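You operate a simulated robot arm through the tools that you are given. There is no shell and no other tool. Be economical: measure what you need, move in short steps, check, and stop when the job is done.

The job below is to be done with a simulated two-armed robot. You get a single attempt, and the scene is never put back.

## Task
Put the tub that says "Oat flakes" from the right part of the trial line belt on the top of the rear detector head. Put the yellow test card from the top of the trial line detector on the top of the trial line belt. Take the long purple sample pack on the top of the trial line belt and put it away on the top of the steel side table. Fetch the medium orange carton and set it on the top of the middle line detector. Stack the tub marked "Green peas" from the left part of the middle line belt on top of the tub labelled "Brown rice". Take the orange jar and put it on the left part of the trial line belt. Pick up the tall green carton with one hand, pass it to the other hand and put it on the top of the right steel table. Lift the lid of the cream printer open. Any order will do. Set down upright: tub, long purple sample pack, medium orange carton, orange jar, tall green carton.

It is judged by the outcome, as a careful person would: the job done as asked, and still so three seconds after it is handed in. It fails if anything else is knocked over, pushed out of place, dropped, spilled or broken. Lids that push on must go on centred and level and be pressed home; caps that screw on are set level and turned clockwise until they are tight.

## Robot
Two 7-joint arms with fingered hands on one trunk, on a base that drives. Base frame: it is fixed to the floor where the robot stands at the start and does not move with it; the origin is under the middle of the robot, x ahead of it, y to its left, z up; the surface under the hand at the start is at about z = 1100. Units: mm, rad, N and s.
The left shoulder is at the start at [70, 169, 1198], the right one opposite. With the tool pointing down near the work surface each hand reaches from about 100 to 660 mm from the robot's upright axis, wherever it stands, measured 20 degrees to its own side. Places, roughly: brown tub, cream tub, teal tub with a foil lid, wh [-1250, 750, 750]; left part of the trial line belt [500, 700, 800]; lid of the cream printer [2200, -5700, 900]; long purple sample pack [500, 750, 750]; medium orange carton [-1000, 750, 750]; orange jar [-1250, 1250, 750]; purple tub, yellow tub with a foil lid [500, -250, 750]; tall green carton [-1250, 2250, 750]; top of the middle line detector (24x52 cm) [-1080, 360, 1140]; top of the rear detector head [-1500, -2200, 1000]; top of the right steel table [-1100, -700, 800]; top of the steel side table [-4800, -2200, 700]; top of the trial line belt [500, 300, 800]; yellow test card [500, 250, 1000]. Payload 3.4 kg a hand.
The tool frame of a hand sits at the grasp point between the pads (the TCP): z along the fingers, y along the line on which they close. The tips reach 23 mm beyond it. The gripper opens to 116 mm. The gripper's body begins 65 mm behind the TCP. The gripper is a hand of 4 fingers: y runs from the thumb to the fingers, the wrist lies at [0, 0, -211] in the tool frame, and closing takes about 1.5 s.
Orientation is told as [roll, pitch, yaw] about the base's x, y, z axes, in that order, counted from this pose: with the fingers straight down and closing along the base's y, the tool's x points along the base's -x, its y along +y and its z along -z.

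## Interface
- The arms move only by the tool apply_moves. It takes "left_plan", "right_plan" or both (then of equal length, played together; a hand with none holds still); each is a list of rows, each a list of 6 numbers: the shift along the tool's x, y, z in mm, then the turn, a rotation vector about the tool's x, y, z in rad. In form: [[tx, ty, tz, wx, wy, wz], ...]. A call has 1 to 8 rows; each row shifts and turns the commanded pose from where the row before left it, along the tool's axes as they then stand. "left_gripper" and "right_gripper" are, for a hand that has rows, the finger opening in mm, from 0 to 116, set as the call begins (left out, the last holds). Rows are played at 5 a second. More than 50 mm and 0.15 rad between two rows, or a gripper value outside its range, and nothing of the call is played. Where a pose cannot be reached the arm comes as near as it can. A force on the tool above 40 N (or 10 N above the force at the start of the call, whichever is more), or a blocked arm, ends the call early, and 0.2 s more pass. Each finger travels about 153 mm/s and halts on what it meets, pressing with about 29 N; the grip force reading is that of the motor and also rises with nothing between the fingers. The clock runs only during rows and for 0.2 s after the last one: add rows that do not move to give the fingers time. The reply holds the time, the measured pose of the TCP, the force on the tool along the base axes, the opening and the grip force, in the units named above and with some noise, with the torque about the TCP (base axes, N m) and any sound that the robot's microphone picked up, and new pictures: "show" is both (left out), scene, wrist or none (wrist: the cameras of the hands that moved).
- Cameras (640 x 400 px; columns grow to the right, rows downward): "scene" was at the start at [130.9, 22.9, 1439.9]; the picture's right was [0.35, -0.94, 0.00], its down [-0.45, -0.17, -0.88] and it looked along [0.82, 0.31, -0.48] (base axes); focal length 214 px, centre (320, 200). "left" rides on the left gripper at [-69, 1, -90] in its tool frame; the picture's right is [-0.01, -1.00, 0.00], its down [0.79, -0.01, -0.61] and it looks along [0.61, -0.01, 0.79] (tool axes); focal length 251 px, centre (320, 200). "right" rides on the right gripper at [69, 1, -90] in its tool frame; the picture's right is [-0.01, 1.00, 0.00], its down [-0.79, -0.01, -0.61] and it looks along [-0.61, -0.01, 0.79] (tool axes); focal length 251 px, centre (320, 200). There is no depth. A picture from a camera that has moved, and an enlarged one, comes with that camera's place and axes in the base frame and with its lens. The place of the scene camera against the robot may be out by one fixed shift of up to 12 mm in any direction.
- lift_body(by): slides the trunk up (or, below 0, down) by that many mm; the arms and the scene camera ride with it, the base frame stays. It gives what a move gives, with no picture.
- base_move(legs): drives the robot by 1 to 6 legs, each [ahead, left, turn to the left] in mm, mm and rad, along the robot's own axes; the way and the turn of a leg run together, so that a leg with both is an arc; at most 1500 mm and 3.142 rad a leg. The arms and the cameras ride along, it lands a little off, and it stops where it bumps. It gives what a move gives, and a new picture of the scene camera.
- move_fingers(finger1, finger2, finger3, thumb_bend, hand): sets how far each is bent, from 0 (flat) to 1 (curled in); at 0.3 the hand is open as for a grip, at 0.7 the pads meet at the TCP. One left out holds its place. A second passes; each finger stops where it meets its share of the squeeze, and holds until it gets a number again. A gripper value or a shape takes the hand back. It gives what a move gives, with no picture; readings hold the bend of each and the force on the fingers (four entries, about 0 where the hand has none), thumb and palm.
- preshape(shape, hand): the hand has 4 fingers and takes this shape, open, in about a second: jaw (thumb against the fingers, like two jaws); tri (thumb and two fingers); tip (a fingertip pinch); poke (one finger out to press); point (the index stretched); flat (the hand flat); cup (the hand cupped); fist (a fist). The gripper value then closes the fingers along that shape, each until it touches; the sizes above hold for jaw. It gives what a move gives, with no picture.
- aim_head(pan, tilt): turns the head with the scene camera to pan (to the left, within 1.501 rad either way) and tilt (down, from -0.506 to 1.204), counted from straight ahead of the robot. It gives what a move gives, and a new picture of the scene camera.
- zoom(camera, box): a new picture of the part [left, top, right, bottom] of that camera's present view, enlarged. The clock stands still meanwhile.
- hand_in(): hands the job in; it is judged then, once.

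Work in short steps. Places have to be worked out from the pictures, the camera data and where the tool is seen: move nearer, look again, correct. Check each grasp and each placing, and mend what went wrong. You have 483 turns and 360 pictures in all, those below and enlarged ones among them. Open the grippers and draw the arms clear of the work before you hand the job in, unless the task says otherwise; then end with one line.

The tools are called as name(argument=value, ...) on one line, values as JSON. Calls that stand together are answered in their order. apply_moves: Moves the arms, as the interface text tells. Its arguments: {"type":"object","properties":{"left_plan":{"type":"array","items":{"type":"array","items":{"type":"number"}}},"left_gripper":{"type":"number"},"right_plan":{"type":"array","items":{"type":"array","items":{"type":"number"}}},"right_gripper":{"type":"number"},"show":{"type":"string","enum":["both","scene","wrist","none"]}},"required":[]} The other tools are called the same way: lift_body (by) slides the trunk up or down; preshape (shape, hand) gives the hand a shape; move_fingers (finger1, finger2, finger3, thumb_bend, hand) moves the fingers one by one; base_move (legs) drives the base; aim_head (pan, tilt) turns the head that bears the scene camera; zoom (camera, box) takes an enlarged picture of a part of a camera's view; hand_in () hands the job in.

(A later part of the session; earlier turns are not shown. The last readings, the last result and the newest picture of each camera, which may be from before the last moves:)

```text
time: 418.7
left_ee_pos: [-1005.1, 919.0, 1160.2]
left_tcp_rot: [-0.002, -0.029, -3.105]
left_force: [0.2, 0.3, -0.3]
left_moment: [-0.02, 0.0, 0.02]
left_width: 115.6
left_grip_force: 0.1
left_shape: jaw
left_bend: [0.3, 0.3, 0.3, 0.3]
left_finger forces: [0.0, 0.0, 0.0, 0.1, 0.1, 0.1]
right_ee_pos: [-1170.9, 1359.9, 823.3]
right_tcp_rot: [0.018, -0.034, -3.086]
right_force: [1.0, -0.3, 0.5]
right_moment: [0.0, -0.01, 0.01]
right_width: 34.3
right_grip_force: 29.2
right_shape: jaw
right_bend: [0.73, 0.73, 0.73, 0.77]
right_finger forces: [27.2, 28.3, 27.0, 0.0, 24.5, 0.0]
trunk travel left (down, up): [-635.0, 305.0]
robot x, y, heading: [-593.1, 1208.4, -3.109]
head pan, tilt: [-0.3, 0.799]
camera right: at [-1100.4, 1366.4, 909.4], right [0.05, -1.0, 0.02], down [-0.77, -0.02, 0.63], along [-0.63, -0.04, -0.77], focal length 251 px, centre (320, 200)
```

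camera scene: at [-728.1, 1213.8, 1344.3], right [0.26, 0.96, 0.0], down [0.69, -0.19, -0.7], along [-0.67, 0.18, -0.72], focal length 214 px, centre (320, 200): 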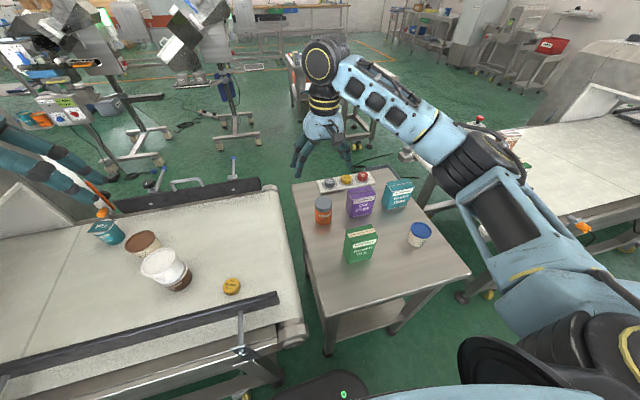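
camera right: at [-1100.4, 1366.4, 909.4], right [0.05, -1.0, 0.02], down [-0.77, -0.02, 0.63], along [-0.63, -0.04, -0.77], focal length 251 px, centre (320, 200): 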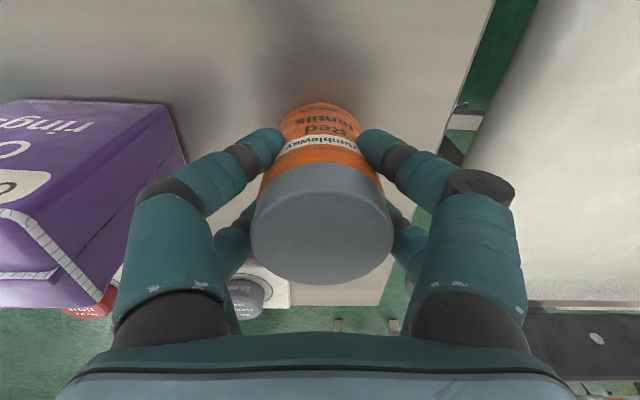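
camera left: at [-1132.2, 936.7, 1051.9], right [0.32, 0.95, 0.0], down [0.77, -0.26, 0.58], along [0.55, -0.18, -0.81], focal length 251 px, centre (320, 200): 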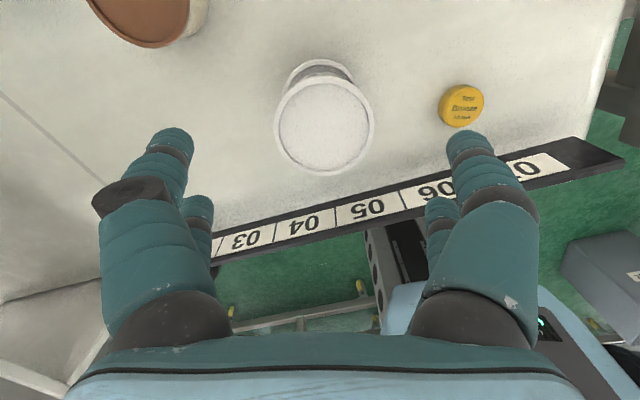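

All four fingers hold. Lift straight up.

apply_moves(right_plan=[[0, 0, -15, 0, 0, 0], [0, 0, -30, 0, 0, 0], [0, 0, -45, 0, 0, 0], [0, 0, -48, 0, 0, 0], [0, 0, -48, 0, 0, 0], [10, 0, -45, 0, 0, 0], [20, 0, -45, 0, 0, 0], [30, 0, -35, 0, 0, 0]])

```text
time: 420.5
left_ee_pos: [-1003.2, 918.7, 1159.7]
left_tcp_rot: [-0.002, -0.031, -3.107]
left_force: [0.1, 1.1, 0.0]
left_moment: [-0.01, 0.04, 0.0]
left_width: 115.9
left_grip_force: 0.1
left_shape: jaw
left_bend: [0.3, 0.3, 0.3, 0.3]
left_finger forces: [0.0, 0.0, 0.0, 0.1, 0.0, 0.1]
right_ee_pos: [-1097.3, 1370.8, 1132.2]
right_tcp_rot: [0.018, -0.035, -3.088]
right_force: [0.1, -0.3, -1.7]
right_moment: [0.0, 0.01, -0.03]
right_width: 33.1
right_grip_force: 28.5
right_shape: jaw
right_bend: [0.74, 0.73, 0.73, 0.78]
right_finger forces: [32.0, 33.2, 32.1, 0.0, 25.1, 0.0]
trunk travel left (down, up): [-635.0, 305.0]
robot x, y, heading: [-592.8, 1200.5, -3.112]
head pan, tilt: [-0.3, 0.799]
camera scene: at [-724.9, 1214.1, 1344.5], right [0.26, 0.96, 0.0], down [0.69, -0.19, -0.7], along [-0.67, 0.18, -0.72], focal length 214 px, centre (320, 200)
camera right: at [-1026.0, 1376.7, 1219.4], right [0.05, -1.0, 0.02], down [-0.77, -0.02, 0.63], along [-0.63, -0.04, -0.77], focal length 251 px, centre (320, 200)
```

scene: 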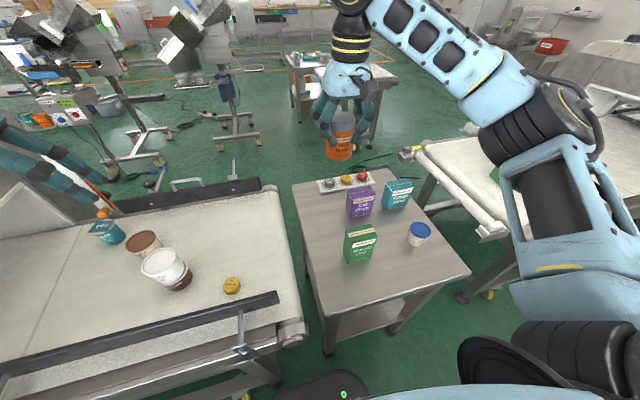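
right: 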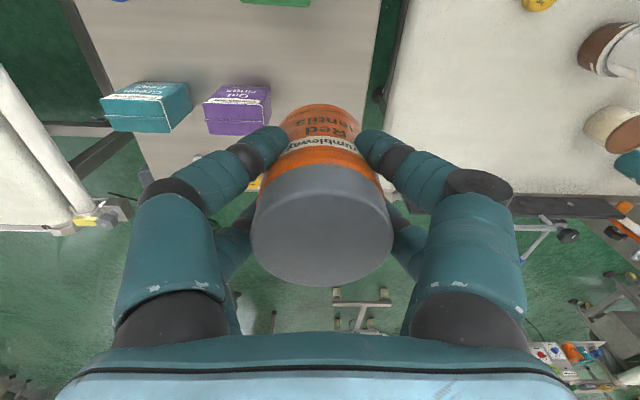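

Jar held upright. I raise a bit, back out, turn around and drive to the left end of the trial line belt.

lift_body(by=100)

base_move(legs=[[-300, 0, 0], [0, 0, -3.1], [0, -200, 0], [200, 0, 0]])

aim_head(pan=-0.3, tilt=0.8)

```text
time: 421.8
left_ee_pos: [-1005.6, 917.5, 1259.8]
left_tcp_rot: [0.0, -0.03, -3.108]
left_force: [-0.3, 0.3, -0.1]
left_moment: [0.02, -0.01, 0.02]
left_width: 116.1
left_grip_force: 0.0
left_shape: jaw
left_bend: [0.3, 0.3, 0.3, 0.3]
left_finger forces: [0.0, 0.0, 0.0, 0.0, 0.0, 0.1]
right_ee_pos: [-1098.9, 1370.4, 1231.5]
right_tcp_rot: [0.019, -0.033, -3.085]
right_force: [-0.5, -0.5, -1.4]
right_moment: [0.03, 0.01, 0.01]
right_width: 33.2
right_grip_force: 29.6
right_shape: jaw
right_bend: [0.74, 0.73, 0.73, 0.78]
right_finger forces: [32.0, 33.2, 32.3, 0.0, 25.1, 0.1]
trunk travel left (down, up): [-735.0, 205.0]
robot x, y, heading: [-591.2, 1204.0, -3.112]
head pan, tilt: [-0.3, 0.799]
```

```text
time: 433.5
left_ee_pos: [321.1, 1333.6, 1261.0]
left_tcp_rot: [-0.002, -0.033, 0.079]
left_force: [0.4, 0.6, -0.1]
left_moment: [0.05, 0.01, 0.01]
left_width: 115.9
left_grip_force: 0.1
left_shape: jaw
left_bend: [0.3, 0.3, 0.3, 0.3]
left_finger forces: [0.0, 0.1, 0.0, 0.1, 0.1, 0.0]
right_ee_pos: [434.1, 885.2, 1232.1]
right_tcp_rot: [0.018, -0.037, 0.099]
right_force: [-0.3, 0.4, -1.3]
right_moment: [-0.03, -0.01, 0.02]
right_width: 32.5
right_grip_force: 29.3
right_shape: jaw
right_bend: [0.74, 0.73, 0.73, 0.78]
right_finger forces: [27.7, 30.8, 31.3, 0.0, 24.5, 0.0]
trunk travel left (down, up): [-735.0, 205.0]
robot x, y, heading: [-75.3, 1029.9, 0.084]
head pan, tilt: [-0.3, 0.799]
camera scene: at [46.4, 1007.4, 1444.7], right [-0.22, -0.98, 0.0], down [-0.7, 0.16, -0.7], along [0.68, -0.15, -0.72], focal length 214 px, centre (320, 200)
```

scene: 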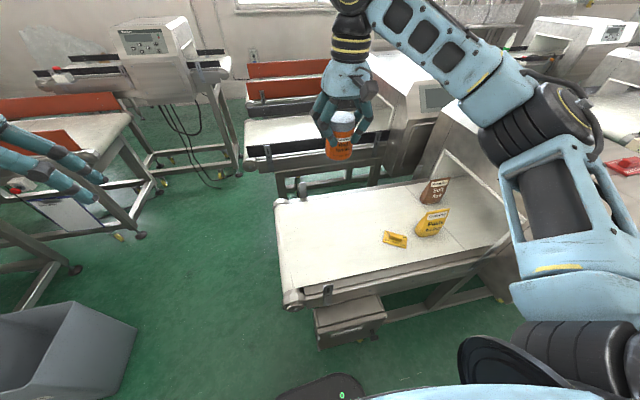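

```text
time: 434.1
left_ee_pos: [322.0, 1332.9, 1260.4]
left_tcp_rot: [-0.002, -0.032, 0.078]
left_force: [-1.1, 0.1, 0.2]
left_moment: [0.01, -0.03, -0.01]
left_width: 115.9
left_grip_force: 0.0
left_shape: jaw
left_bend: [0.3, 0.3, 0.3, 0.3]
left_finger forces: [0.0, 0.0, 0.0, 0.1, 0.1, 0.0]
right_ee_pos: [436.3, 885.0, 1230.2]
right_tcp_rot: [0.018, -0.034, 0.1]
right_force: [-0.4, -0.2, -2.1]
right_moment: [-0.06, -0.04, 0.0]
right_width: 32.6
right_grip_force: 29.3
right_shape: jaw
right_bend: [0.74, 0.73, 0.73, 0.78]
right_finger forces: [27.7, 30.8, 31.2, 0.0, 24.4, 0.1]
trunk travel left (down, up): [-735.0, 205.0]
robot x, y, heading: [-72.6, 1030.9, 0.08]
head pan, tilt: [-0.3, 0.799]
camera scene: at [48.4, 1007.2, 1444.5], right [-0.22, -0.98, 0.0], down [-0.7, 0.16, -0.7], along [0.68, -0.15, -0.72], focal length 214 px, centre (320, 200)
```

scene: 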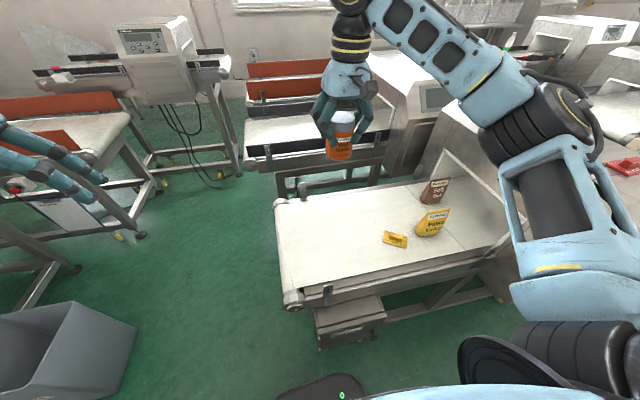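

The belt's free left area is below. I place the jar at about [480,820].

lift_body(by=-130)

apply_moves(right_plan=[[-13, -23, 30, 0, 0, 0], [-13, -23, 30, 0, 0, 0], [-12, -23, 30, 0, 0, 0], [0, 0, 40, 0, 0, 0], [0, 0, 40, 0, 0, 0], [0, 0, 40, 0, 0, 0], [0, 0, 30, 0, 0, 0]])

```text
time: 435.7
left_ee_pos: [323.1, 1333.0, 1130.4]
left_tcp_rot: [-0.002, -0.029, 0.079]
left_force: [0.9, 0.2, -0.4]
left_moment: [-0.01, 0.0, -0.01]
left_width: 116.0
left_grip_force: 0.0
left_shape: jaw
left_bend: [0.3, 0.3, 0.3, 0.3]
left_finger forces: [0.0, 0.0, 0.0, 0.1, 0.1, 0.1]
right_ee_pos: [437.1, 885.5, 1101.5]
right_tcp_rot: [0.017, -0.035, 0.1]
right_force: [0.6, 0.0, -1.1]
right_moment: [-0.01, 0.06, -0.04]
right_width: 32.5
right_grip_force: 29.1
right_shape: jaw
right_bend: [0.74, 0.73, 0.73, 0.78]
right_finger forces: [27.7, 30.8, 31.3, 0.1, 24.5, 0.1]
trunk travel left (down, up): [-605.0, 335.0]
robot x, y, heading: [-75.6, 1029.4, 0.073]
head pan, tilt: [-0.3, 0.799]
```

```text
time: 437.3
left_ee_pos: [323.7, 1332.6, 1130.1]
left_tcp_rot: [-0.002, -0.031, 0.078]
left_force: [0.0, -1.2, -0.2]
left_moment: [0.01, 0.0, 0.01]
left_width: 115.9
left_grip_force: 0.0
left_shape: jaw
left_bend: [0.3, 0.3, 0.3, 0.3]
left_finger forces: [0.0, 0.0, 0.0, 0.0, 0.0, 0.0]
right_ee_pos: [489.1, 826.9, 861.7]
right_tcp_rot: [0.02, -0.035, 0.101]
right_force: [0.9, -0.7, -1.0]
right_moment: [-0.01, -0.02, -0.01]
right_width: 31.9
right_grip_force: 28.6
right_shape: jaw
right_bend: [0.74, 0.73, 0.73, 0.79]
right_finger forces: [30.7, 32.9, 34.5, 0.0, 26.7, 0.0]
trunk travel left (down, up): [-605.0, 335.0]
robot x, y, heading: [-75.7, 1031.8, 0.075]
head pan, tilt: [-0.3, 0.799]
camera scene: at [49.7, 1007.0, 1314.4], right [-0.22, -0.98, 0.0], down [-0.7, 0.16, -0.7], along [0.68, -0.15, -0.72], focal length 214 px, centre (320, 200)
camera right: at [417.2, 819.1, 949.2], right [-0.09, 1.0, 0.02], down [0.77, 0.06, 0.63], along [0.63, 0.07, -0.77], focal length 251 px, centre (320, 200)
```

scene: 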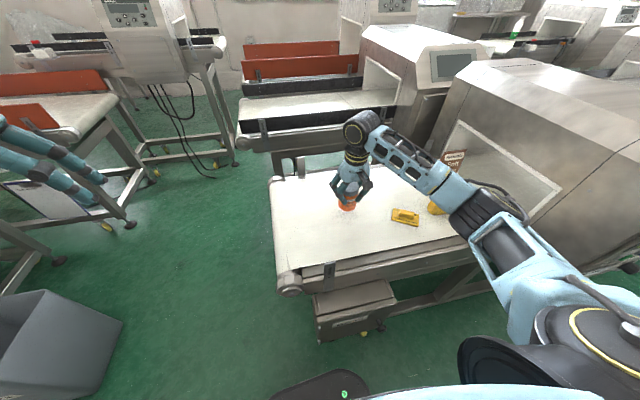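
right: 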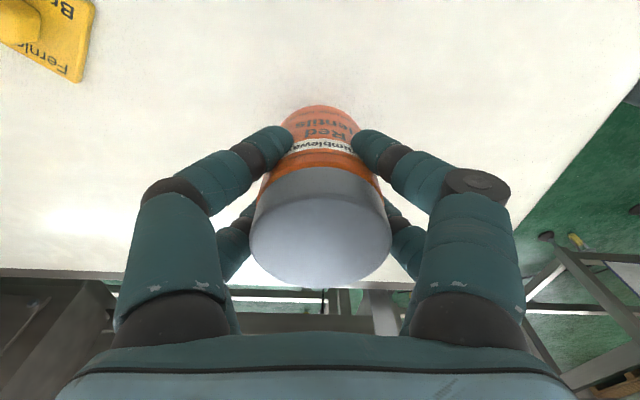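

Descend to contact.

apply_moves(right_plan=[[0, 0, 15, 0, 0, 0], [0, 0, 10, 0, 0, 0], [0, 0, 4, 0, 0, 0], [0, 0, 4, 0, 0, 0], [0, 0, 4, 0, 0, 0], [0, 0, 4, 0, 0, 0], [0, 0, 4, 0, 0, 0], [0, 0, 4, 0, 0, 0]], show="none")

apply_moves(right_plan=[[0, 0, 3, 0, 0, 0], [0, 0, 3, 0, 0, 0], [0, 0, 3, 0, 0, 0], [0, 0, 3, 0, 0, 0], [0, 0, 3, 0, 0, 0], [0, 0, 3, 0, 0, 0], [0, 0, 3, 0, 0, 0]], show="wrist")

```text
time: 439.2
left_ee_pos: [318.8, 1334.4, 1131.4]
left_tcp_rot: [-0.004, -0.036, 0.077]
left_force: [0.1, 0.1, 0.3]
left_moment: [0.02, 0.02, 0.0]
left_width: 116.0
left_grip_force: 0.0
left_shape: jaw
left_bend: [0.3, 0.3, 0.3, 0.3]
left_finger forces: [0.0, 0.0, 0.1, 0.0, 0.1, 0.0]
right_ee_pos: [490.6, 828.5, 820.9]
right_tcp_rot: [0.019, -0.048, 0.098]
right_force: [-4.0, 0.4, 19.7]
right_moment: [-0.18, 0.09, -0.05]
right_width: 32.8
right_grip_force: 29.2
right_shape: jaw
right_bend: [0.75, 0.73, 0.73, 0.8]
right_finger forces: [36.5, 36.4, 35.3, 0.0, 31.1, 0.0]
trunk travel left (down, up): [-605.0, 335.0]
robot x, y, heading: [-76.8, 1029.2, 0.069]
head pan, tilt: [-0.3, 0.799]
stopped in row 8 (right hand): the force on the tool passed its limit at 42 N (the readings are from after the stop); the commanded pose is now the measured one
```

```text
time: 439.8
left_ee_pos: [318.0, 1333.6, 1131.2]
left_tcp_rot: [-0.004, -0.035, 0.079]
left_force: [0.5, -0.5, -0.2]
left_moment: [0.01, -0.02, 0.02]
left_width: 115.6
left_grip_force: 0.0
left_shape: jaw
left_bend: [0.3, 0.3, 0.3, 0.3]
left_finger forces: [0.1, 0.0, 0.1, 0.0, 0.0, 0.0]
right_ee_pos: [492.5, 828.1, 819.5]
right_tcp_rot: [0.022, -0.058, 0.097]
right_force: [-10.9, 1.1, 26.2]
right_moment: [-0.16, 0.28, -0.07]
right_width: 32.8
right_grip_force: 29.4
right_shape: jaw
right_bend: [0.75, 0.73, 0.73, 0.8]
right_finger forces: [38.5, 37.0, 34.4, 0.1, 33.7, 0.0]
trunk travel left (down, up): [-605.0, 335.0]
robot x, y, heading: [-73.0, 1026.8, 0.082]
head pan, tilt: [-0.3, 0.799]
stopped in row 2 (right hand): the force on the tool passed its limit at 44 N (the readings are from after the stop); the commanded pose is now the measured one
camera right: at [418.1, 820.6, 906.0], right [-0.09, 1.0, 0.02], down [0.76, 0.05, 0.65], along [0.65, 0.07, -0.76], focal length 251 px, centre (320, 200)
```

right: 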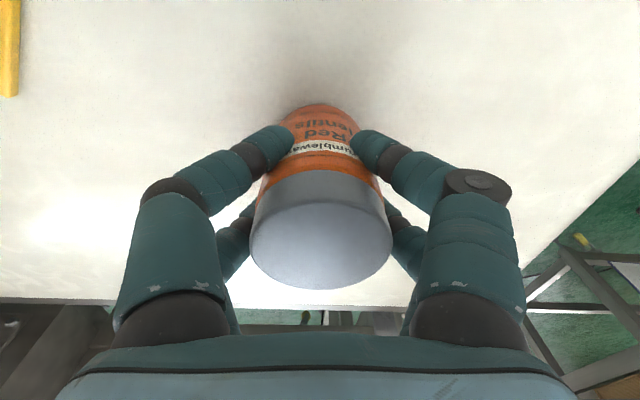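

In contact (pressing a little). I ease up until the load is small, then release.

apply_moves(right_plan=[[0, 0, -2, 0, 0, 0], [0, 0, -2, 0, 0, 0], [0, 0, 0, 0, 0, 0]], show="none")

apply_moves(right_plan=[[0, 0, 0, 0, 0, 0], [0, 0, 0, 0, 0, 0], [0, 0, 0, 0, 0, 0], [0, 0, -10, 0, 0, 0], [0, 0, -30, 0, 0, 0], [0, 0, -45, 0, 0, 0], [0, 0, -45, 0, 0, 0], [0, 0, -30, 0, 0, 0]], right_gripper=116)

```text
time: 440.6
left_ee_pos: [318.7, 1333.3, 1130.2]
left_tcp_rot: [-0.003, -0.034, 0.079]
left_force: [-0.1, -0.6, -1.0]
left_moment: [0.01, 0.01, -0.01]
left_width: 116.2
left_grip_force: 0.0
left_shape: jaw
left_bend: [0.3, 0.3, 0.3, 0.3]
left_finger forces: [0.0, 0.0, 0.1, 0.1, 0.0, 0.1]
right_ee_pos: [493.1, 828.6, 820.3]
right_tcp_rot: [0.02, -0.049, 0.098]
right_force: [-4.2, 0.2, 8.9]
right_moment: [-0.11, 0.09, -0.07]
right_width: 32.7
right_grip_force: 28.7
right_shape: jaw
right_bend: [0.75, 0.73, 0.73, 0.8]
right_finger forces: [35.7, 36.7, 35.5, 0.0, 30.9, 0.1]
trunk travel left (down, up): [-605.0, 335.0]
robot x, y, heading: [-73.9, 1029.1, 0.08]
head pan, tilt: [-0.3, 0.799]
```

```text
time: 442.4
left_ee_pos: [322.0, 1332.2, 1129.5]
left_tcp_rot: [-0.001, -0.031, 0.079]
left_force: [0.1, 0.2, 0.3]
left_moment: [-0.01, -0.03, 0.03]
left_width: 115.7
left_grip_force: 0.0
left_shape: jaw
left_bend: [0.3, 0.3, 0.3, 0.3]
left_finger forces: [0.1, 0.1, 0.0, 0.0, 0.0, 0.0]
right_ee_pos: [485.8, 820.3, 979.6]
right_tcp_rot: [0.021, -0.05, 0.097]
right_force: [0.5, 0.1, -0.8]
right_moment: [0.0, 0.0, -0.01]
right_width: 115.8
right_grip_force: 0.0
right_shape: jaw
right_bend: [0.3, 0.3, 0.3, 0.3]
right_finger forces: [0.0, 0.0, 0.0, 0.0, 0.0, 0.0]
trunk travel left (down, up): [-605.0, 335.0]
robot x, y, heading: [-74.5, 1030.4, 0.081]
head pan, tilt: [-0.3, 0.799]
camera scene: at [48.5, 1007.2, 1314.4], right [-0.22, -0.98, 0.0], down [-0.7, 0.16, -0.7], along [0.68, -0.15, -0.72], focal length 214 px, centre (320, 200)
camera right: at [413.3, 813.6, 1067.0], right [-0.09, 1.0, 0.02], down [0.76, 0.06, 0.64], along [0.64, 0.07, -0.76], focal length 251 px, centre (320, 200)
```

scene: 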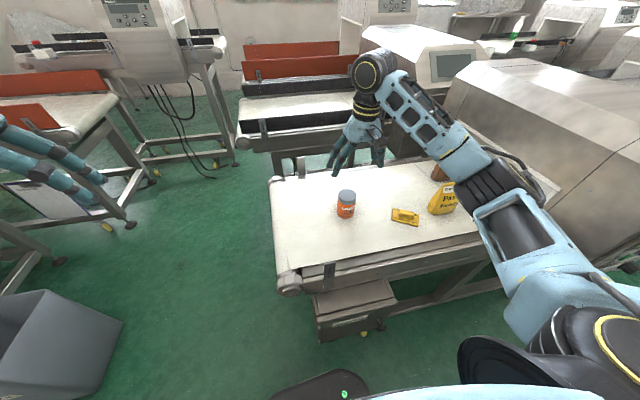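
right: 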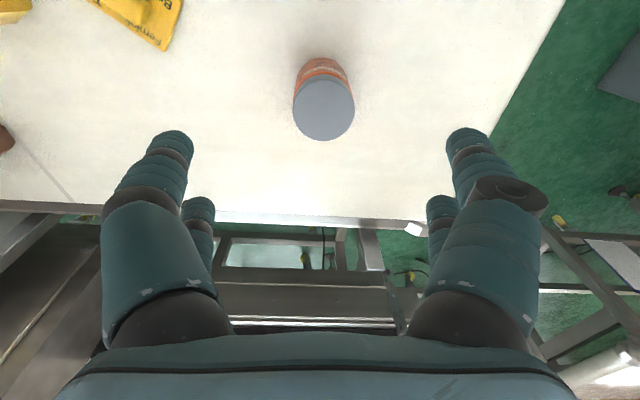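

Jar stands upright on the left part of the trial belt. Last: the tall green carton on the north line. I raise the trunk, back out, turn and drive north.

lift_body(by=170)

base_move(legs=[[-300, 0, 0], [0, 0, 1.49], [800, 100, 0], [0, 0, 1.57]])

aim_head(pan=0.0, tilt=0.7)

```text
time: 444.3
left_ee_pos: [323.1, 1332.7, 1299.1]
left_tcp_rot: [-0.001, -0.03, 0.079]
left_force: [0.0, -0.1, 0.5]
left_moment: [-0.03, 0.01, -0.04]
left_width: 115.8
left_grip_force: 0.1
left_shape: jaw
left_bend: [0.3, 0.3, 0.3, 0.3]
left_finger forces: [0.0, 0.0, 0.0, 0.0, 0.0, 0.0]
right_ee_pos: [488.2, 820.7, 1150.9]
right_tcp_rot: [0.022, -0.051, 0.098]
right_force: [0.1, -0.4, -0.5]
right_moment: [0.01, -0.02, 0.0]
right_width: 115.8
right_grip_force: 0.0
right_shape: jaw
right_bend: [0.3, 0.3, 0.3, 0.3]
right_finger forces: [0.0, 0.0, 0.0, 0.0, 0.0, 0.0]
trunk travel left (down, up): [-775.0, 165.0]
robot x, y, heading: [-74.1, 1029.0, 0.082]
head pan, tilt: [-0.3, 0.799]
```

```text
time: 457.8
left_ee_pos: [-893.5, 1542.5, 1299.9]
left_tcp_rot: [-0.002, -0.028, -3.138]
left_force: [0.0, -0.5, -0.5]
left_moment: [-0.01, 0.01, -0.01]
left_width: 116.0
left_grip_force: 0.1
left_shape: jaw
left_bend: [0.3, 0.3, 0.3, 0.3]
left_finger forces: [0.1, 0.1, 0.2, 0.1, 0.0, 0.0]
right_ee_pos: [-1019.8, 2064.8, 1148.8]
right_tcp_rot: [0.022, -0.048, -3.117]
right_force: [-0.3, -0.9, 0.3]
right_moment: [-0.01, 0.02, -0.01]
right_width: 115.9
right_grip_force: 0.1
right_shape: jaw
right_bend: [0.3, 0.3, 0.3, 0.3]
right_finger forces: [0.0, 0.0, 0.0, 0.0, 0.1, 0.0]
trunk travel left (down, up): [-775.0, 165.0]
robot x, y, heading: [-472.4, 1816.5, -3.141]
head pan, tilt: [-0.3, 0.799]
camera scene: at [-606.0, 1829.2, 1484.4], right [0.29, 0.96, 0.0], down [0.69, -0.21, -0.7], along [-0.67, 0.2, -0.72], focal length 214 px, centre (320, 200)
```

scene: 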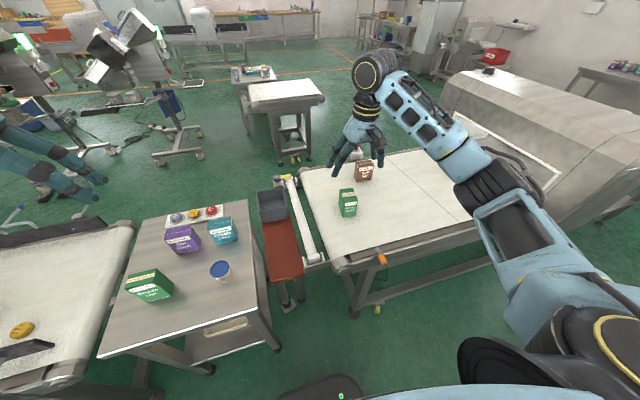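

```text
time: 458.6
left_ee_pos: [-893.2, 1541.9, 1299.6]
left_tcp_rot: [-0.002, -0.03, -3.137]
left_force: [0.3, 0.0, -0.6]
left_moment: [0.05, 0.0, 0.0]
left_width: 115.9
left_grip_force: 0.1
left_shape: jaw
left_bend: [0.3, 0.3, 0.3, 0.3]
left_finger forces: [0.1, 0.1, 0.0, 0.1, 0.0, 0.1]
right_ee_pos: [-1020.2, 2064.7, 1150.5]
right_tcp_rot: [0.022, -0.05, -3.116]
right_force: [0.8, -0.6, 0.0]
right_moment: [0.02, -0.01, -0.02]
right_width: 115.8
right_grip_force: 0.1
right_shape: jaw
right_bend: [0.3, 0.3, 0.3, 0.3]
right_finger forces: [0.1, 0.0, 0.0, 0.1, 0.0, 0.0]
trunk travel left (down, up): [-775.0, 165.0]
robot x, y, heading: [-474.4, 1816.5, -3.134]
head pan, tilt: [0.0, 0.7]
camera scene: at [-613.7, 1805.1, 1492.6], right [0.0, 1.0, 0.0], down [0.64, 0.0, -0.76], along [-0.76, 0.0, -0.64], focal length 214 px, centre (320, 200)
```

scene: 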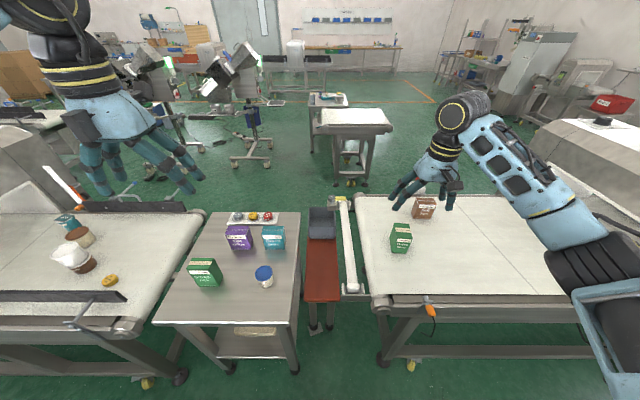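

The tall green carton is the one on the north belt, base about [-1150,2137]. Zoom in.

zoom(camera="scene", box=[360, 180, 460, 270])

base_move(legs=[[100, -110, 0]])

```text
4.44 times, centred on (410, 225) of scene
camera zoom: at [-613.7, 1805.1, 1492.6], right [0.0, 1.0, 0.0], down [0.64, 0.0, -0.76], along [-0.76, 0.0, -0.64], focal length 953 px, centre (-80, 89)
```

zoom: 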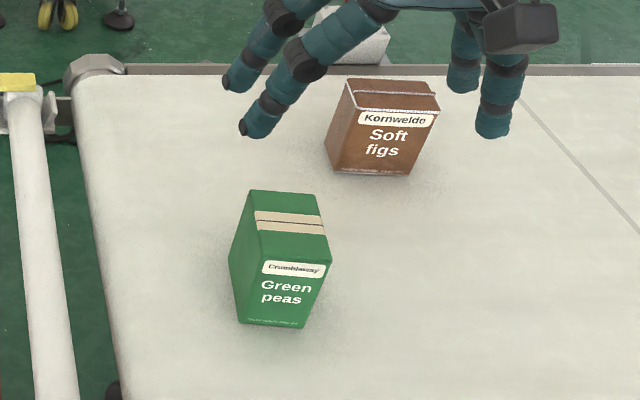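

```text
time: 459.9
left_ee_pos: [-989.2, 1648.3, 1300.2]
left_tcp_rot: [-0.004, -0.032, -3.133]
left_force: [-0.1, -0.1, 0.2]
left_moment: [-0.01, 0.05, 0.0]
left_width: 116.0
left_grip_force: 0.1
left_shape: jaw
left_bend: [0.3, 0.3, 0.3, 0.3]
left_finger forces: [0.1, 0.0, 0.1, 0.0, 0.0, 0.0]
right_ee_pos: [-1119.4, 2171.2, 1151.2]
right_tcp_rot: [0.02, -0.051, -3.114]
right_force: [-0.8, 0.4, 0.2]
right_moment: [0.0, 0.01, 0.01]
right_width: 116.1
right_grip_force: 0.0
right_shape: jaw
right_bend: [0.3, 0.3, 0.3, 0.3]
right_finger forces: [0.0, 0.0, 0.0, 0.0, 0.0, 0.0]
trunk travel left (down, up): [-775.0, 165.0]
robot x, y, heading: [-573.0, 1922.4, -3.132]
head pan, tilt: [0.0, 0.7]
camera scene: at [-711.2, 1912.0, 1492.9], right [-0.01, 1.0, 0.0], down [0.64, 0.01, -0.77], along [-0.77, -0.01, -0.64], focal length 214 px, centre (320, 200)
```

scene: 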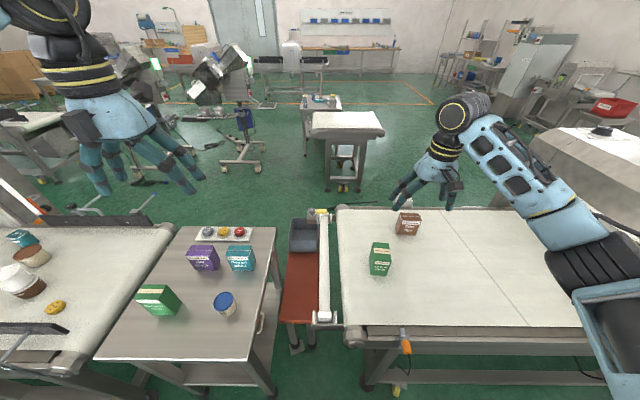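

The carton is ~64×82×90 mm at about [-1188,2138]. Plan: right hand picks it from above gripping its front/back faces (yaw 90°), then the left hand, pointing forward horizontally, takes it at the side faces. First get closer and lower the trunk.

base_move(legs=[[50, -30, 0]])

lift_body(by=-230)

apply_moves(right_plan=[[0, 0, 0, 0, 0, -0.14], [0, 0, 0, 0, 0, -0.14], [0, 0, 0, 0, 0, -0.14], [0, 0, 0, 0, 0, -0.14], [0, 0, 0, 0, 0, -0.14], [0, 0, 0, 0, 0, -0.14], [0, 0, 0, 0, 0, -0.14], [0, 0, 0, 0, 0, -0.14]])

```text
time: 460.9
left_ee_pos: [-1034.0, 1674.5, 1300.8]
left_tcp_rot: [-0.007, -0.035, -3.132]
left_force: [0.6, -0.3, -1.0]
left_moment: [0.04, 0.04, 0.02]
left_width: 116.0
left_grip_force: 0.0
left_shape: jaw
left_bend: [0.3, 0.3, 0.3, 0.3]
left_finger forces: [0.0, 0.0, 0.1, 0.0, 0.0, 0.1]
right_ee_pos: [-1164.3, 2198.3, 1153.1]
right_tcp_rot: [0.017, -0.054, -3.115]
right_force: [0.0, 0.5, 0.6]
right_moment: [0.03, 0.04, 0.03]
right_width: 115.8
right_grip_force: 0.1
right_shape: jaw
right_bend: [0.3, 0.3, 0.3, 0.3]
right_finger forces: [0.0, 0.1, 0.1, 0.0, 0.0, 0.1]
trunk travel left (down, up): [-775.0, 165.0]
robot x, y, heading: [-619.1, 1956.8, -3.131]
head pan, tilt: [0.0, 0.7]
camera scene: at [-755.5, 1939.3, 1493.4], right [-0.01, 1.0, 0.0], down [0.64, 0.01, -0.77], along [-0.77, 0.0, -0.64], focal length 214 px, centre (320, 200)
```

scene: 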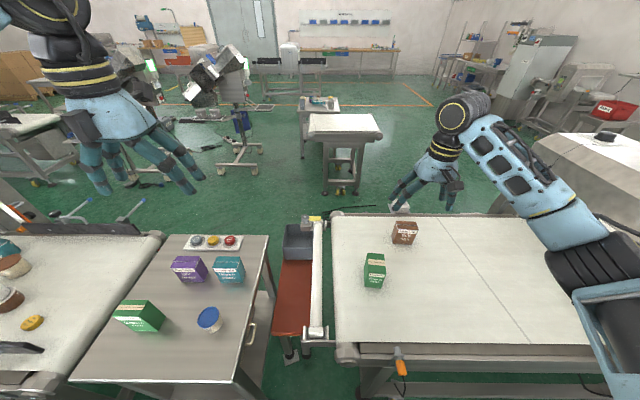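

```text
time: 463.3
left_ee_pos: [-1040.6, 1679.1, 1070.1]
left_tcp_rot: [-0.002, -0.031, -3.134]
left_force: [0.0, 0.2, 0.2]
left_moment: [0.0, 0.03, 0.0]
left_width: 116.0
left_grip_force: 0.1
left_shape: jaw
left_bend: [0.3, 0.3, 0.3, 0.3]
left_finger forces: [0.0, 0.0, 0.0, 0.0, 0.0, 0.0]
right_ee_pos: [-1169.7, 2201.4, 919.6]
right_tcp_rot: [0.021, -0.051, -3.114]
right_force: [-0.1, 0.1, -0.1]
right_moment: [0.01, 0.0, 0.03]
right_width: 115.9
right_grip_force: 0.1
right_shape: jaw
right_bend: [0.3, 0.3, 0.3, 0.3]
right_finger forces: [0.0, 0.0, 0.0, 0.0, 0.0, 0.1]
trunk travel left (down, up): [-545.0, 395.0]
robot x, y, heading: [-619.8, 1953.3, -3.131]
head pan, tilt: [0.0, 0.7]
```

```text
time: 465.1
left_ee_pos: [-1040.5, 1678.5, 1070.0]
left_tcp_rot: [-0.003, -0.033, -3.132]
left_force: [0.7, -0.8, 0.2]
left_moment: [-0.01, 0.0, -0.02]
left_width: 115.8
left_grip_force: 0.1
left_shape: jaw
left_bend: [0.3, 0.3, 0.3, 0.3]
left_finger forces: [0.1, 0.0, 0.0, 0.1, 0.0, 0.0]
right_ee_pos: [-1168.4, 2201.7, 920.8]
right_tcp_rot: [-0.037, -0.039, -1.99]
right_force: [0.9, -0.3, -0.4]
right_moment: [0.01, -0.02, 0.0]
right_width: 116.0
right_grip_force: 0.0
right_shape: jaw
right_bend: [0.3, 0.3, 0.3, 0.3]
right_finger forces: [0.1, 0.1, 0.1, 0.0, 0.0, 0.1]
trunk travel left (down, up): [-545.0, 395.0]
robot x, y, heading: [-620.3, 1953.6, -3.132]
head pan, tilt: [0.0, 0.7]
camera scene: at [-762.4, 1943.4, 1262.6], right [-0.01, 1.0, 0.0], down [0.64, 0.01, -0.76], along [-0.76, -0.01, -0.64], focal length 214 px, centre (320, 200)
camera right: at [-1137.4, 2266.1, 1007.2], right [0.91, -0.42, -0.04], down [-0.3, -0.71, 0.64], along [-0.29, -0.57, -0.77], focal length 251 px, centre (320, 200)
```

scene: 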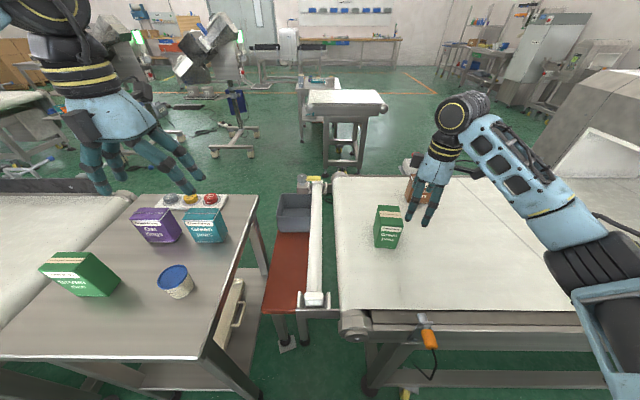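
right: 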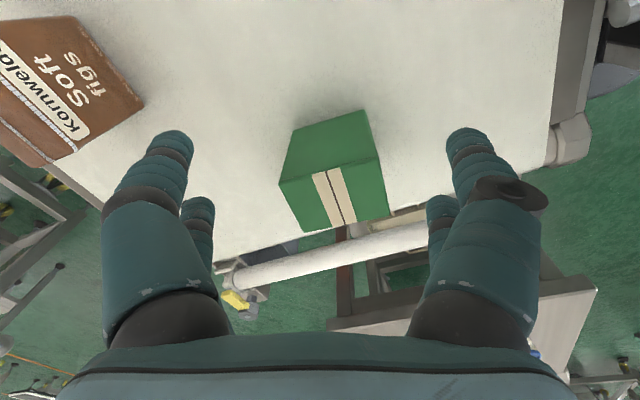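

I align the right hand (yaw -1.71) over the carton's centre [-1185,2142].

apply_moves(right_plan=[[-31, 4.5, 0, 0, 0, 0], [-31, 4.5, 0, 0, 0, 0], [0, 0, 0, 0, 0, -0.14], [0, 0, 0, 0, 0, -0.14], [0, 0, 0, 0, 0, 0]], show="wrist")

```text
time: 466.3
left_ee_pos: [-1039.8, 1679.9, 1070.3]
left_tcp_rot: [0.0, -0.031, -3.133]
left_force: [0.4, 0.6, 0.6]
left_moment: [-0.04, 0.0, -0.01]
left_width: 116.0
left_grip_force: 0.0
left_shape: jaw
left_bend: [0.3, 0.3, 0.3, 0.3]
left_finger forces: [0.0, 0.0, 0.0, 0.1, 0.0, 0.0]
right_ee_pos: [-1186.8, 2140.8, 921.2]
right_tcp_rot: [-0.045, -0.028, -1.711]
right_force: [0.0, -0.2, -0.2]
right_moment: [0.01, 0.01, 0.0]
right_width: 115.8
right_grip_force: 0.0
right_shape: jaw
right_bend: [0.3, 0.3, 0.3, 0.3]
right_finger forces: [0.0, 0.1, 0.0, 0.1, 0.0, 0.0]
trunk travel left (down, up): [-545.0, 395.0]
robot x, y, heading: [-621.2, 1954.7, -3.131]
head pan, tilt: [0.0, 0.7]
camera right: at [-1172.6, 2211.4, 1009.3], right [0.99, -0.15, -0.05], down [-0.09, -0.77, 0.63], along [-0.13, -0.62, -0.78], focal length 251 px, centre (320, 200)
```

right: 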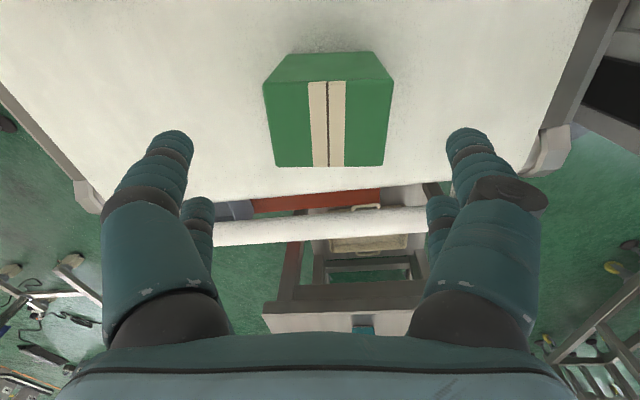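

Aligned. Descend to z≈838 and grip.

apply_moves(right_plan=[[5, 2, 20, 0, 0, 0], [0, 0, 25, 0, 0, 0], [0, 0, 20, 0, 0, 0], [0, 0, 0, 0, 0, 0]], show="wrist")

```text
time: 467.3
left_ee_pos: [-1040.9, 1678.9, 1070.7]
left_tcp_rot: [-0.002, -0.031, -3.135]
left_force: [-0.2, 0.2, -0.6]
left_moment: [-0.01, 0.0, 0.01]
left_width: 115.8
left_grip_force: 0.1
left_shape: jaw
left_bend: [0.3, 0.3, 0.3, 0.3]
left_finger forces: [0.0, 0.0, 0.1, 0.1, 0.0, 0.0]
right_ee_pos: [-1189.6, 2143.3, 857.4]
right_tcp_rot: [-0.044, -0.029, -1.711]
right_force: [-0.6, -0.4, -0.5]
right_moment: [0.02, 0.01, -0.02]
right_width: 115.9
right_grip_force: 0.1
right_shape: jaw
right_bend: [0.3, 0.3, 0.3, 0.3]
right_finger forces: [0.0, 0.1, 0.0, 0.1, 0.0, 0.0]
trunk travel left (down, up): [-545.0, 395.0]
robot x, y, heading: [-621.1, 1950.8, -3.132]
head pan, tilt: [0.0, 0.7]
camera right: at [-1174.6, 2214.8, 945.1], right [0.99, -0.15, -0.05], down [-0.09, -0.77, 0.63], along [-0.13, -0.62, -0.78], focal length 251 px, centre (320, 200)
```

right: 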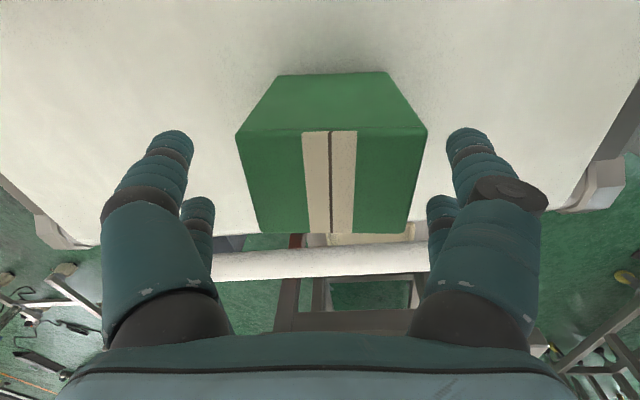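

apply_moves(right_plan=[[0, 5, 10, 0, 0, 0], [0, 0, 10, 0, 0, 0], [0, 0, 0, 0, 0, 0]], show="none")

apply_moves(right_plan=[[0, 0, 0, 0, 0, 0], [0, 0, 0, 0, 0, 0], [0, 0, 0, 0, 0, 0], [0, 0, 0, 0, 0, 0], [0, 0, 0, 0, 0, 0], [0, 0, 0, 0, 0, 0]], right_gripper=55, show="wrist")

```text
time: 468.1
left_ee_pos: [-1040.0, 1679.6, 1069.6]
left_tcp_rot: [-0.001, -0.03, -3.132]
left_force: [-1.0, 0.0, -0.3]
left_moment: [0.0, 0.02, 0.01]
left_width: 116.1
left_grip_force: 0.1
left_shape: jaw
left_bend: [0.3, 0.3, 0.3, 0.3]
left_finger forces: [0.0, 0.0, 0.0, 0.0, 0.0, 0.0]
right_ee_pos: [-1182.9, 2144.3, 837.0]
right_tcp_rot: [-0.045, -0.028, -1.712]
right_force: [0.4, 0.1, -1.1]
right_moment: [0.01, 0.03, 0.0]
right_width: 115.8
right_grip_force: 0.1
right_shape: jaw
right_bend: [0.3, 0.3, 0.3, 0.3]
right_finger forces: [0.0, 0.0, 0.1, 0.1, 0.0, 0.1]
trunk travel left (down, up): [-545.0, 395.0]
robot x, y, heading: [-621.9, 1953.5, -3.136]
head pan, tilt: [0.0, 0.7]
```

```text
time: 469.5
left_ee_pos: [-1040.5, 1677.9, 1069.6]
left_tcp_rot: [-0.002, -0.031, -3.134]
left_force: [1.2, 0.3, -0.5]
left_moment: [0.0, -0.01, -0.06]
left_width: 116.0
left_grip_force: 0.1
left_shape: jaw
left_bend: [0.3, 0.3, 0.3, 0.3]
left_finger forces: [0.0, 0.1, 0.0, 0.0, 0.0, 0.1]
right_ee_pos: [-1181.8, 2143.6, 836.8]
right_tcp_rot: [-0.045, -0.026, -1.712]
right_force: [-0.2, 0.8, -0.2]
right_moment: [-0.01, -0.11, 0.02]
right_width: 73.7
right_grip_force: 28.9
right_shape: jaw
right_bend: [0.7, 0.7, 0.71, 0.71]
right_finger forces: [26.6, 26.6, 26.6, 0.1, 27.1, 0.0]
trunk travel left (down, up): [-545.0, 395.0]
robot x, y, heading: [-621.9, 1951.9, -3.133]
head pan, tilt: [0.0, 0.7]
camera right: at [-1168.5, 2214.6, 924.6], right [0.99, -0.15, -0.04], down [-0.09, -0.77, 0.63], along [-0.13, -0.62, -0.78], focal length 251 px, centre (320, 200)
```

right: 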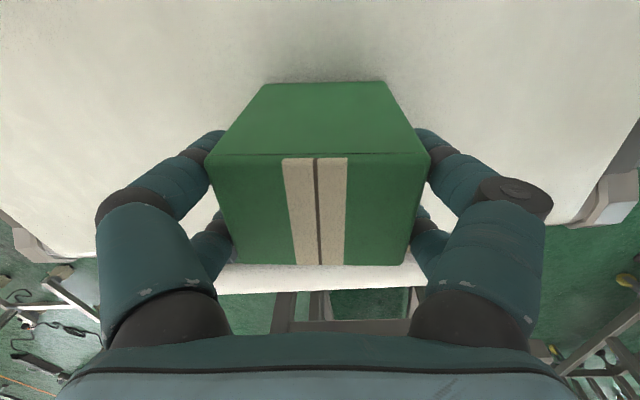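

Gripped firmly. Lift it with the arm and trunk.

apply_moves(right_plan=[[0, 0, -15, 0, 0, 0], [0, 0, -30, 0, 0, 0], [0, 0, -40, 0, 0, 0], [0, 0, -45, 0, 0, 0], [0, 0, 0, 0, 0, 0]], show="none")

lift_body(by=170)

base_move(legs=[[-250, 0, 0]])

```text
time: 470.7
left_ee_pos: [-1041.5, 1680.3, 1069.1]
left_tcp_rot: [-0.002, -0.031, -3.133]
left_force: [0.1, -0.4, 0.2]
left_moment: [0.0, -0.04, 0.0]
left_width: 116.0
left_grip_force: 0.0
left_shape: jaw
left_bend: [0.3, 0.3, 0.3, 0.3]
left_finger forces: [0.1, 0.0, 0.0, 0.1, 0.0, 0.1]
right_ee_pos: [-1174.4, 2148.2, 966.3]
right_tcp_rot: [-0.044, -0.029, -1.713]
right_force: [-0.3, 0.0, -4.0]
right_moment: [-0.01, 0.0, -0.01]
right_width: 73.2
right_grip_force: 28.4
right_shape: jaw
right_bend: [0.7, 0.7, 0.71, 0.71]
right_finger forces: [26.8, 27.0, 26.8, 0.0, 27.3, 0.1]
trunk travel left (down, up): [-545.0, 395.0]
robot x, y, heading: [-625.3, 1953.6, -3.13]
head pan, tilt: [0.0, 0.7]
```

```text
time: 472.6
left_ee_pos: [-1041.7, 1679.0, 1238.9]
left_tcp_rot: [-0.003, -0.03, -3.134]
left_force: [-0.1, 0.8, 0.2]
left_moment: [0.02, 0.0, -0.03]
left_width: 115.7
left_grip_force: 0.1
left_shape: jaw
left_bend: [0.3, 0.3, 0.3, 0.3]
left_finger forces: [0.0, 0.0, 0.0, 0.1, 0.0, 0.1]
right_ee_pos: [-1175.5, 2147.0, 1138.7]
right_tcp_rot: [-0.044, -0.028, -1.712]
right_force: [0.8, 0.5, -4.1]
right_moment: [0.04, 0.0, -0.01]
right_width: 73.3
right_grip_force: 29.0
right_shape: jaw
right_bend: [0.7, 0.7, 0.71, 0.71]
right_finger forces: [26.9, 27.0, 26.8, 0.0, 27.2, 0.0]
trunk travel left (down, up): [-715.0, 225.0]
robot x, y, heading: [-622.3, 1955.5, -3.131]
head pan, tilt: [0.0, 0.7]
```

```text
time: 474.5
left_ee_pos: [-792.8, 1681.9, 1239.0]
left_tcp_rot: [-0.003, -0.031, -3.133]
left_force: [-0.8, 0.7, -0.3]
left_moment: [-0.01, 0.0, 0.03]
left_width: 115.7
left_grip_force: 0.0
left_shape: jaw
left_bend: [0.3, 0.3, 0.3, 0.3]
left_finger forces: [0.1, 0.0, 0.0, 0.1, 0.1, 0.0]
right_ee_pos: [-925.5, 2150.0, 1136.8]
right_tcp_rot: [-0.045, -0.029, -1.715]
right_force: [0.6, -0.3, -3.9]
right_moment: [0.02, -0.02, -0.04]
right_width: 73.2
right_grip_force: 29.0
right_shape: jaw
right_bend: [0.7, 0.7, 0.71, 0.71]
right_finger forces: [26.9, 27.0, 26.7, 0.1, 27.2, 0.0]
trunk travel left (down, up): [-715.0, 225.0]
robot x, y, heading: [-371.4, 1953.1, -3.134]
head pan, tilt: [0.0, 0.7]
camera scene: at [-515.0, 1945.7, 1432.3], right [-0.01, 1.0, 0.0], down [0.65, 0.0, -0.76], along [-0.76, -0.01, -0.65], focal length 214 px, centre (320, 200)
```

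scene: 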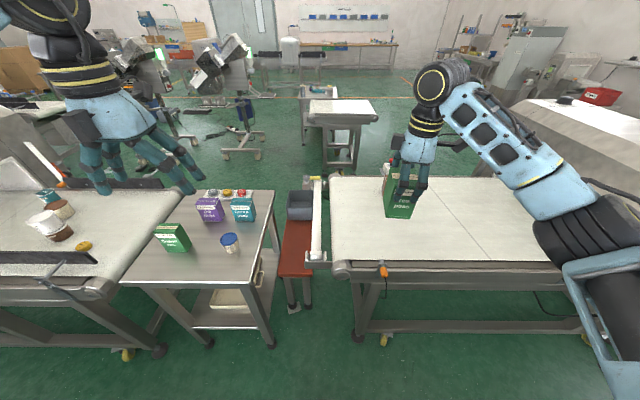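

Carton held. Now prepare the handover: the right hand brings it to the robot's front; the left hand pitches to point forward.

apply_moves(left_plan=[[0, 0, 0, 0, -0.15, 0], [0, 0, 0, 0, -0.15, 0], [0, 0, 0, 0, -0.15, 0], [0, 0, 0, 0, -0.15, 0], [0, 0, 0, 0, -0.15, 0], [0, 0, 0, 0, -0.15, 0], [0, 0, 0, 0, -0.15, 0], [0, 0, 0, 0, -0.15, 0]], right_plan=[[-22, 19, 0, 0, 0, 0], [-22, 19, 0, 0, 0, 0], [-22, 19, 0, 0, 0, 0], [-22, 19, 0, 0, 0, 0], [-22, 19, 0, 0, 0, 0], [-22, 19, 0, 0, 0, 0], [-22, 19, 0, 0, 0, 0], [-22, 19, 0, 0, 0, 0]])

```text
time: 476.3
left_ee_pos: [-830.6, 1670.8, 1267.8]
left_tcp_rot: [-0.012, -1.227, -3.123]
left_force: [0.2, 0.3, 0.7]
left_moment: [0.0, 0.01, 0.0]
left_width: 116.0
left_grip_force: 0.0
left_shape: jaw
left_bend: [0.3, 0.3, 0.3, 0.3]
left_finger forces: [0.1, 0.0, 0.0, 0.0, 0.0, 0.0]
left hand out of reach, approached as far as the arm can: row 7, 8
right_ee_pos: [-800.9, 1953.1, 1137.4]
right_tcp_rot: [-0.044, -0.026, -1.715]
right_force: [-0.1, -0.8, -3.8]
right_moment: [0.03, -0.01, -0.03]
right_width: 73.4
right_grip_force: 29.3
right_shape: jaw
right_bend: [0.7, 0.7, 0.71, 0.71]
right_finger forces: [26.9, 27.0, 26.8, 0.0, 27.1, 0.0]
trunk travel left (down, up): [-715.0, 225.0]
robot x, y, heading: [-372.1, 1951.9, -3.134]
head pan, tilt: [0.0, 0.7]
camera scene: at [-513.6, 1943.5, 1432.5], right [-0.01, 1.0, 0.0], down [0.64, 0.01, -0.76], along [-0.76, 0.0, -0.64], focal length 214 px, centre (320, 200)
camera right: at [-785.7, 2023.7, 1224.4], right [0.99, -0.15, -0.04], down [-0.09, -0.77, 0.63], along [-0.13, -0.62, -0.78], focal length 251 px, centre (320, 200)
camera left: at [-770.3, 1670.7, 1362.7], right [-0.01, 1.0, 0.01], down [0.84, 0.01, -0.54], along [-0.55, 0.01, -0.84], focal length 251 px, centre (320, 200)
```

scene: 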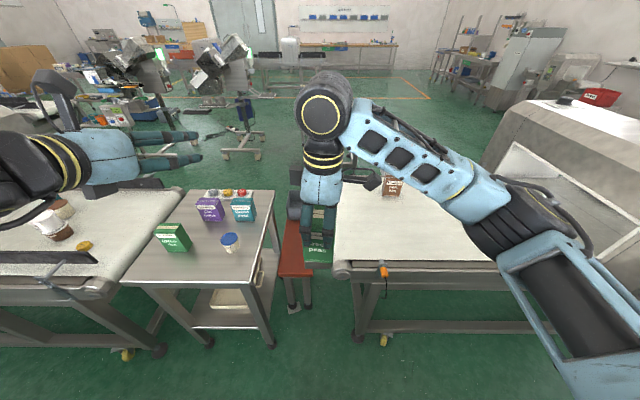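
right: 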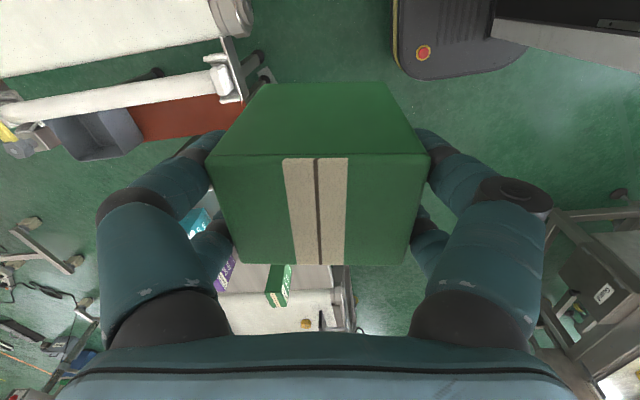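
left: 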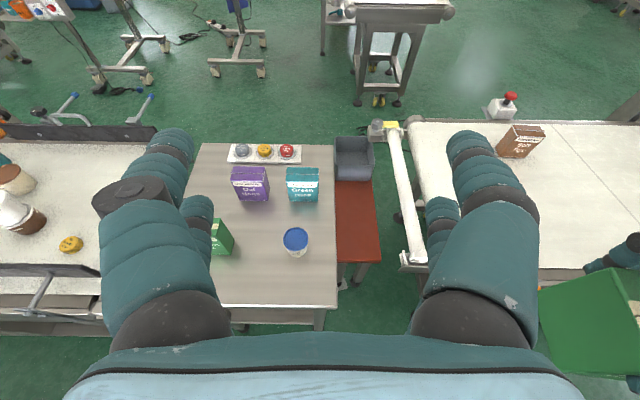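

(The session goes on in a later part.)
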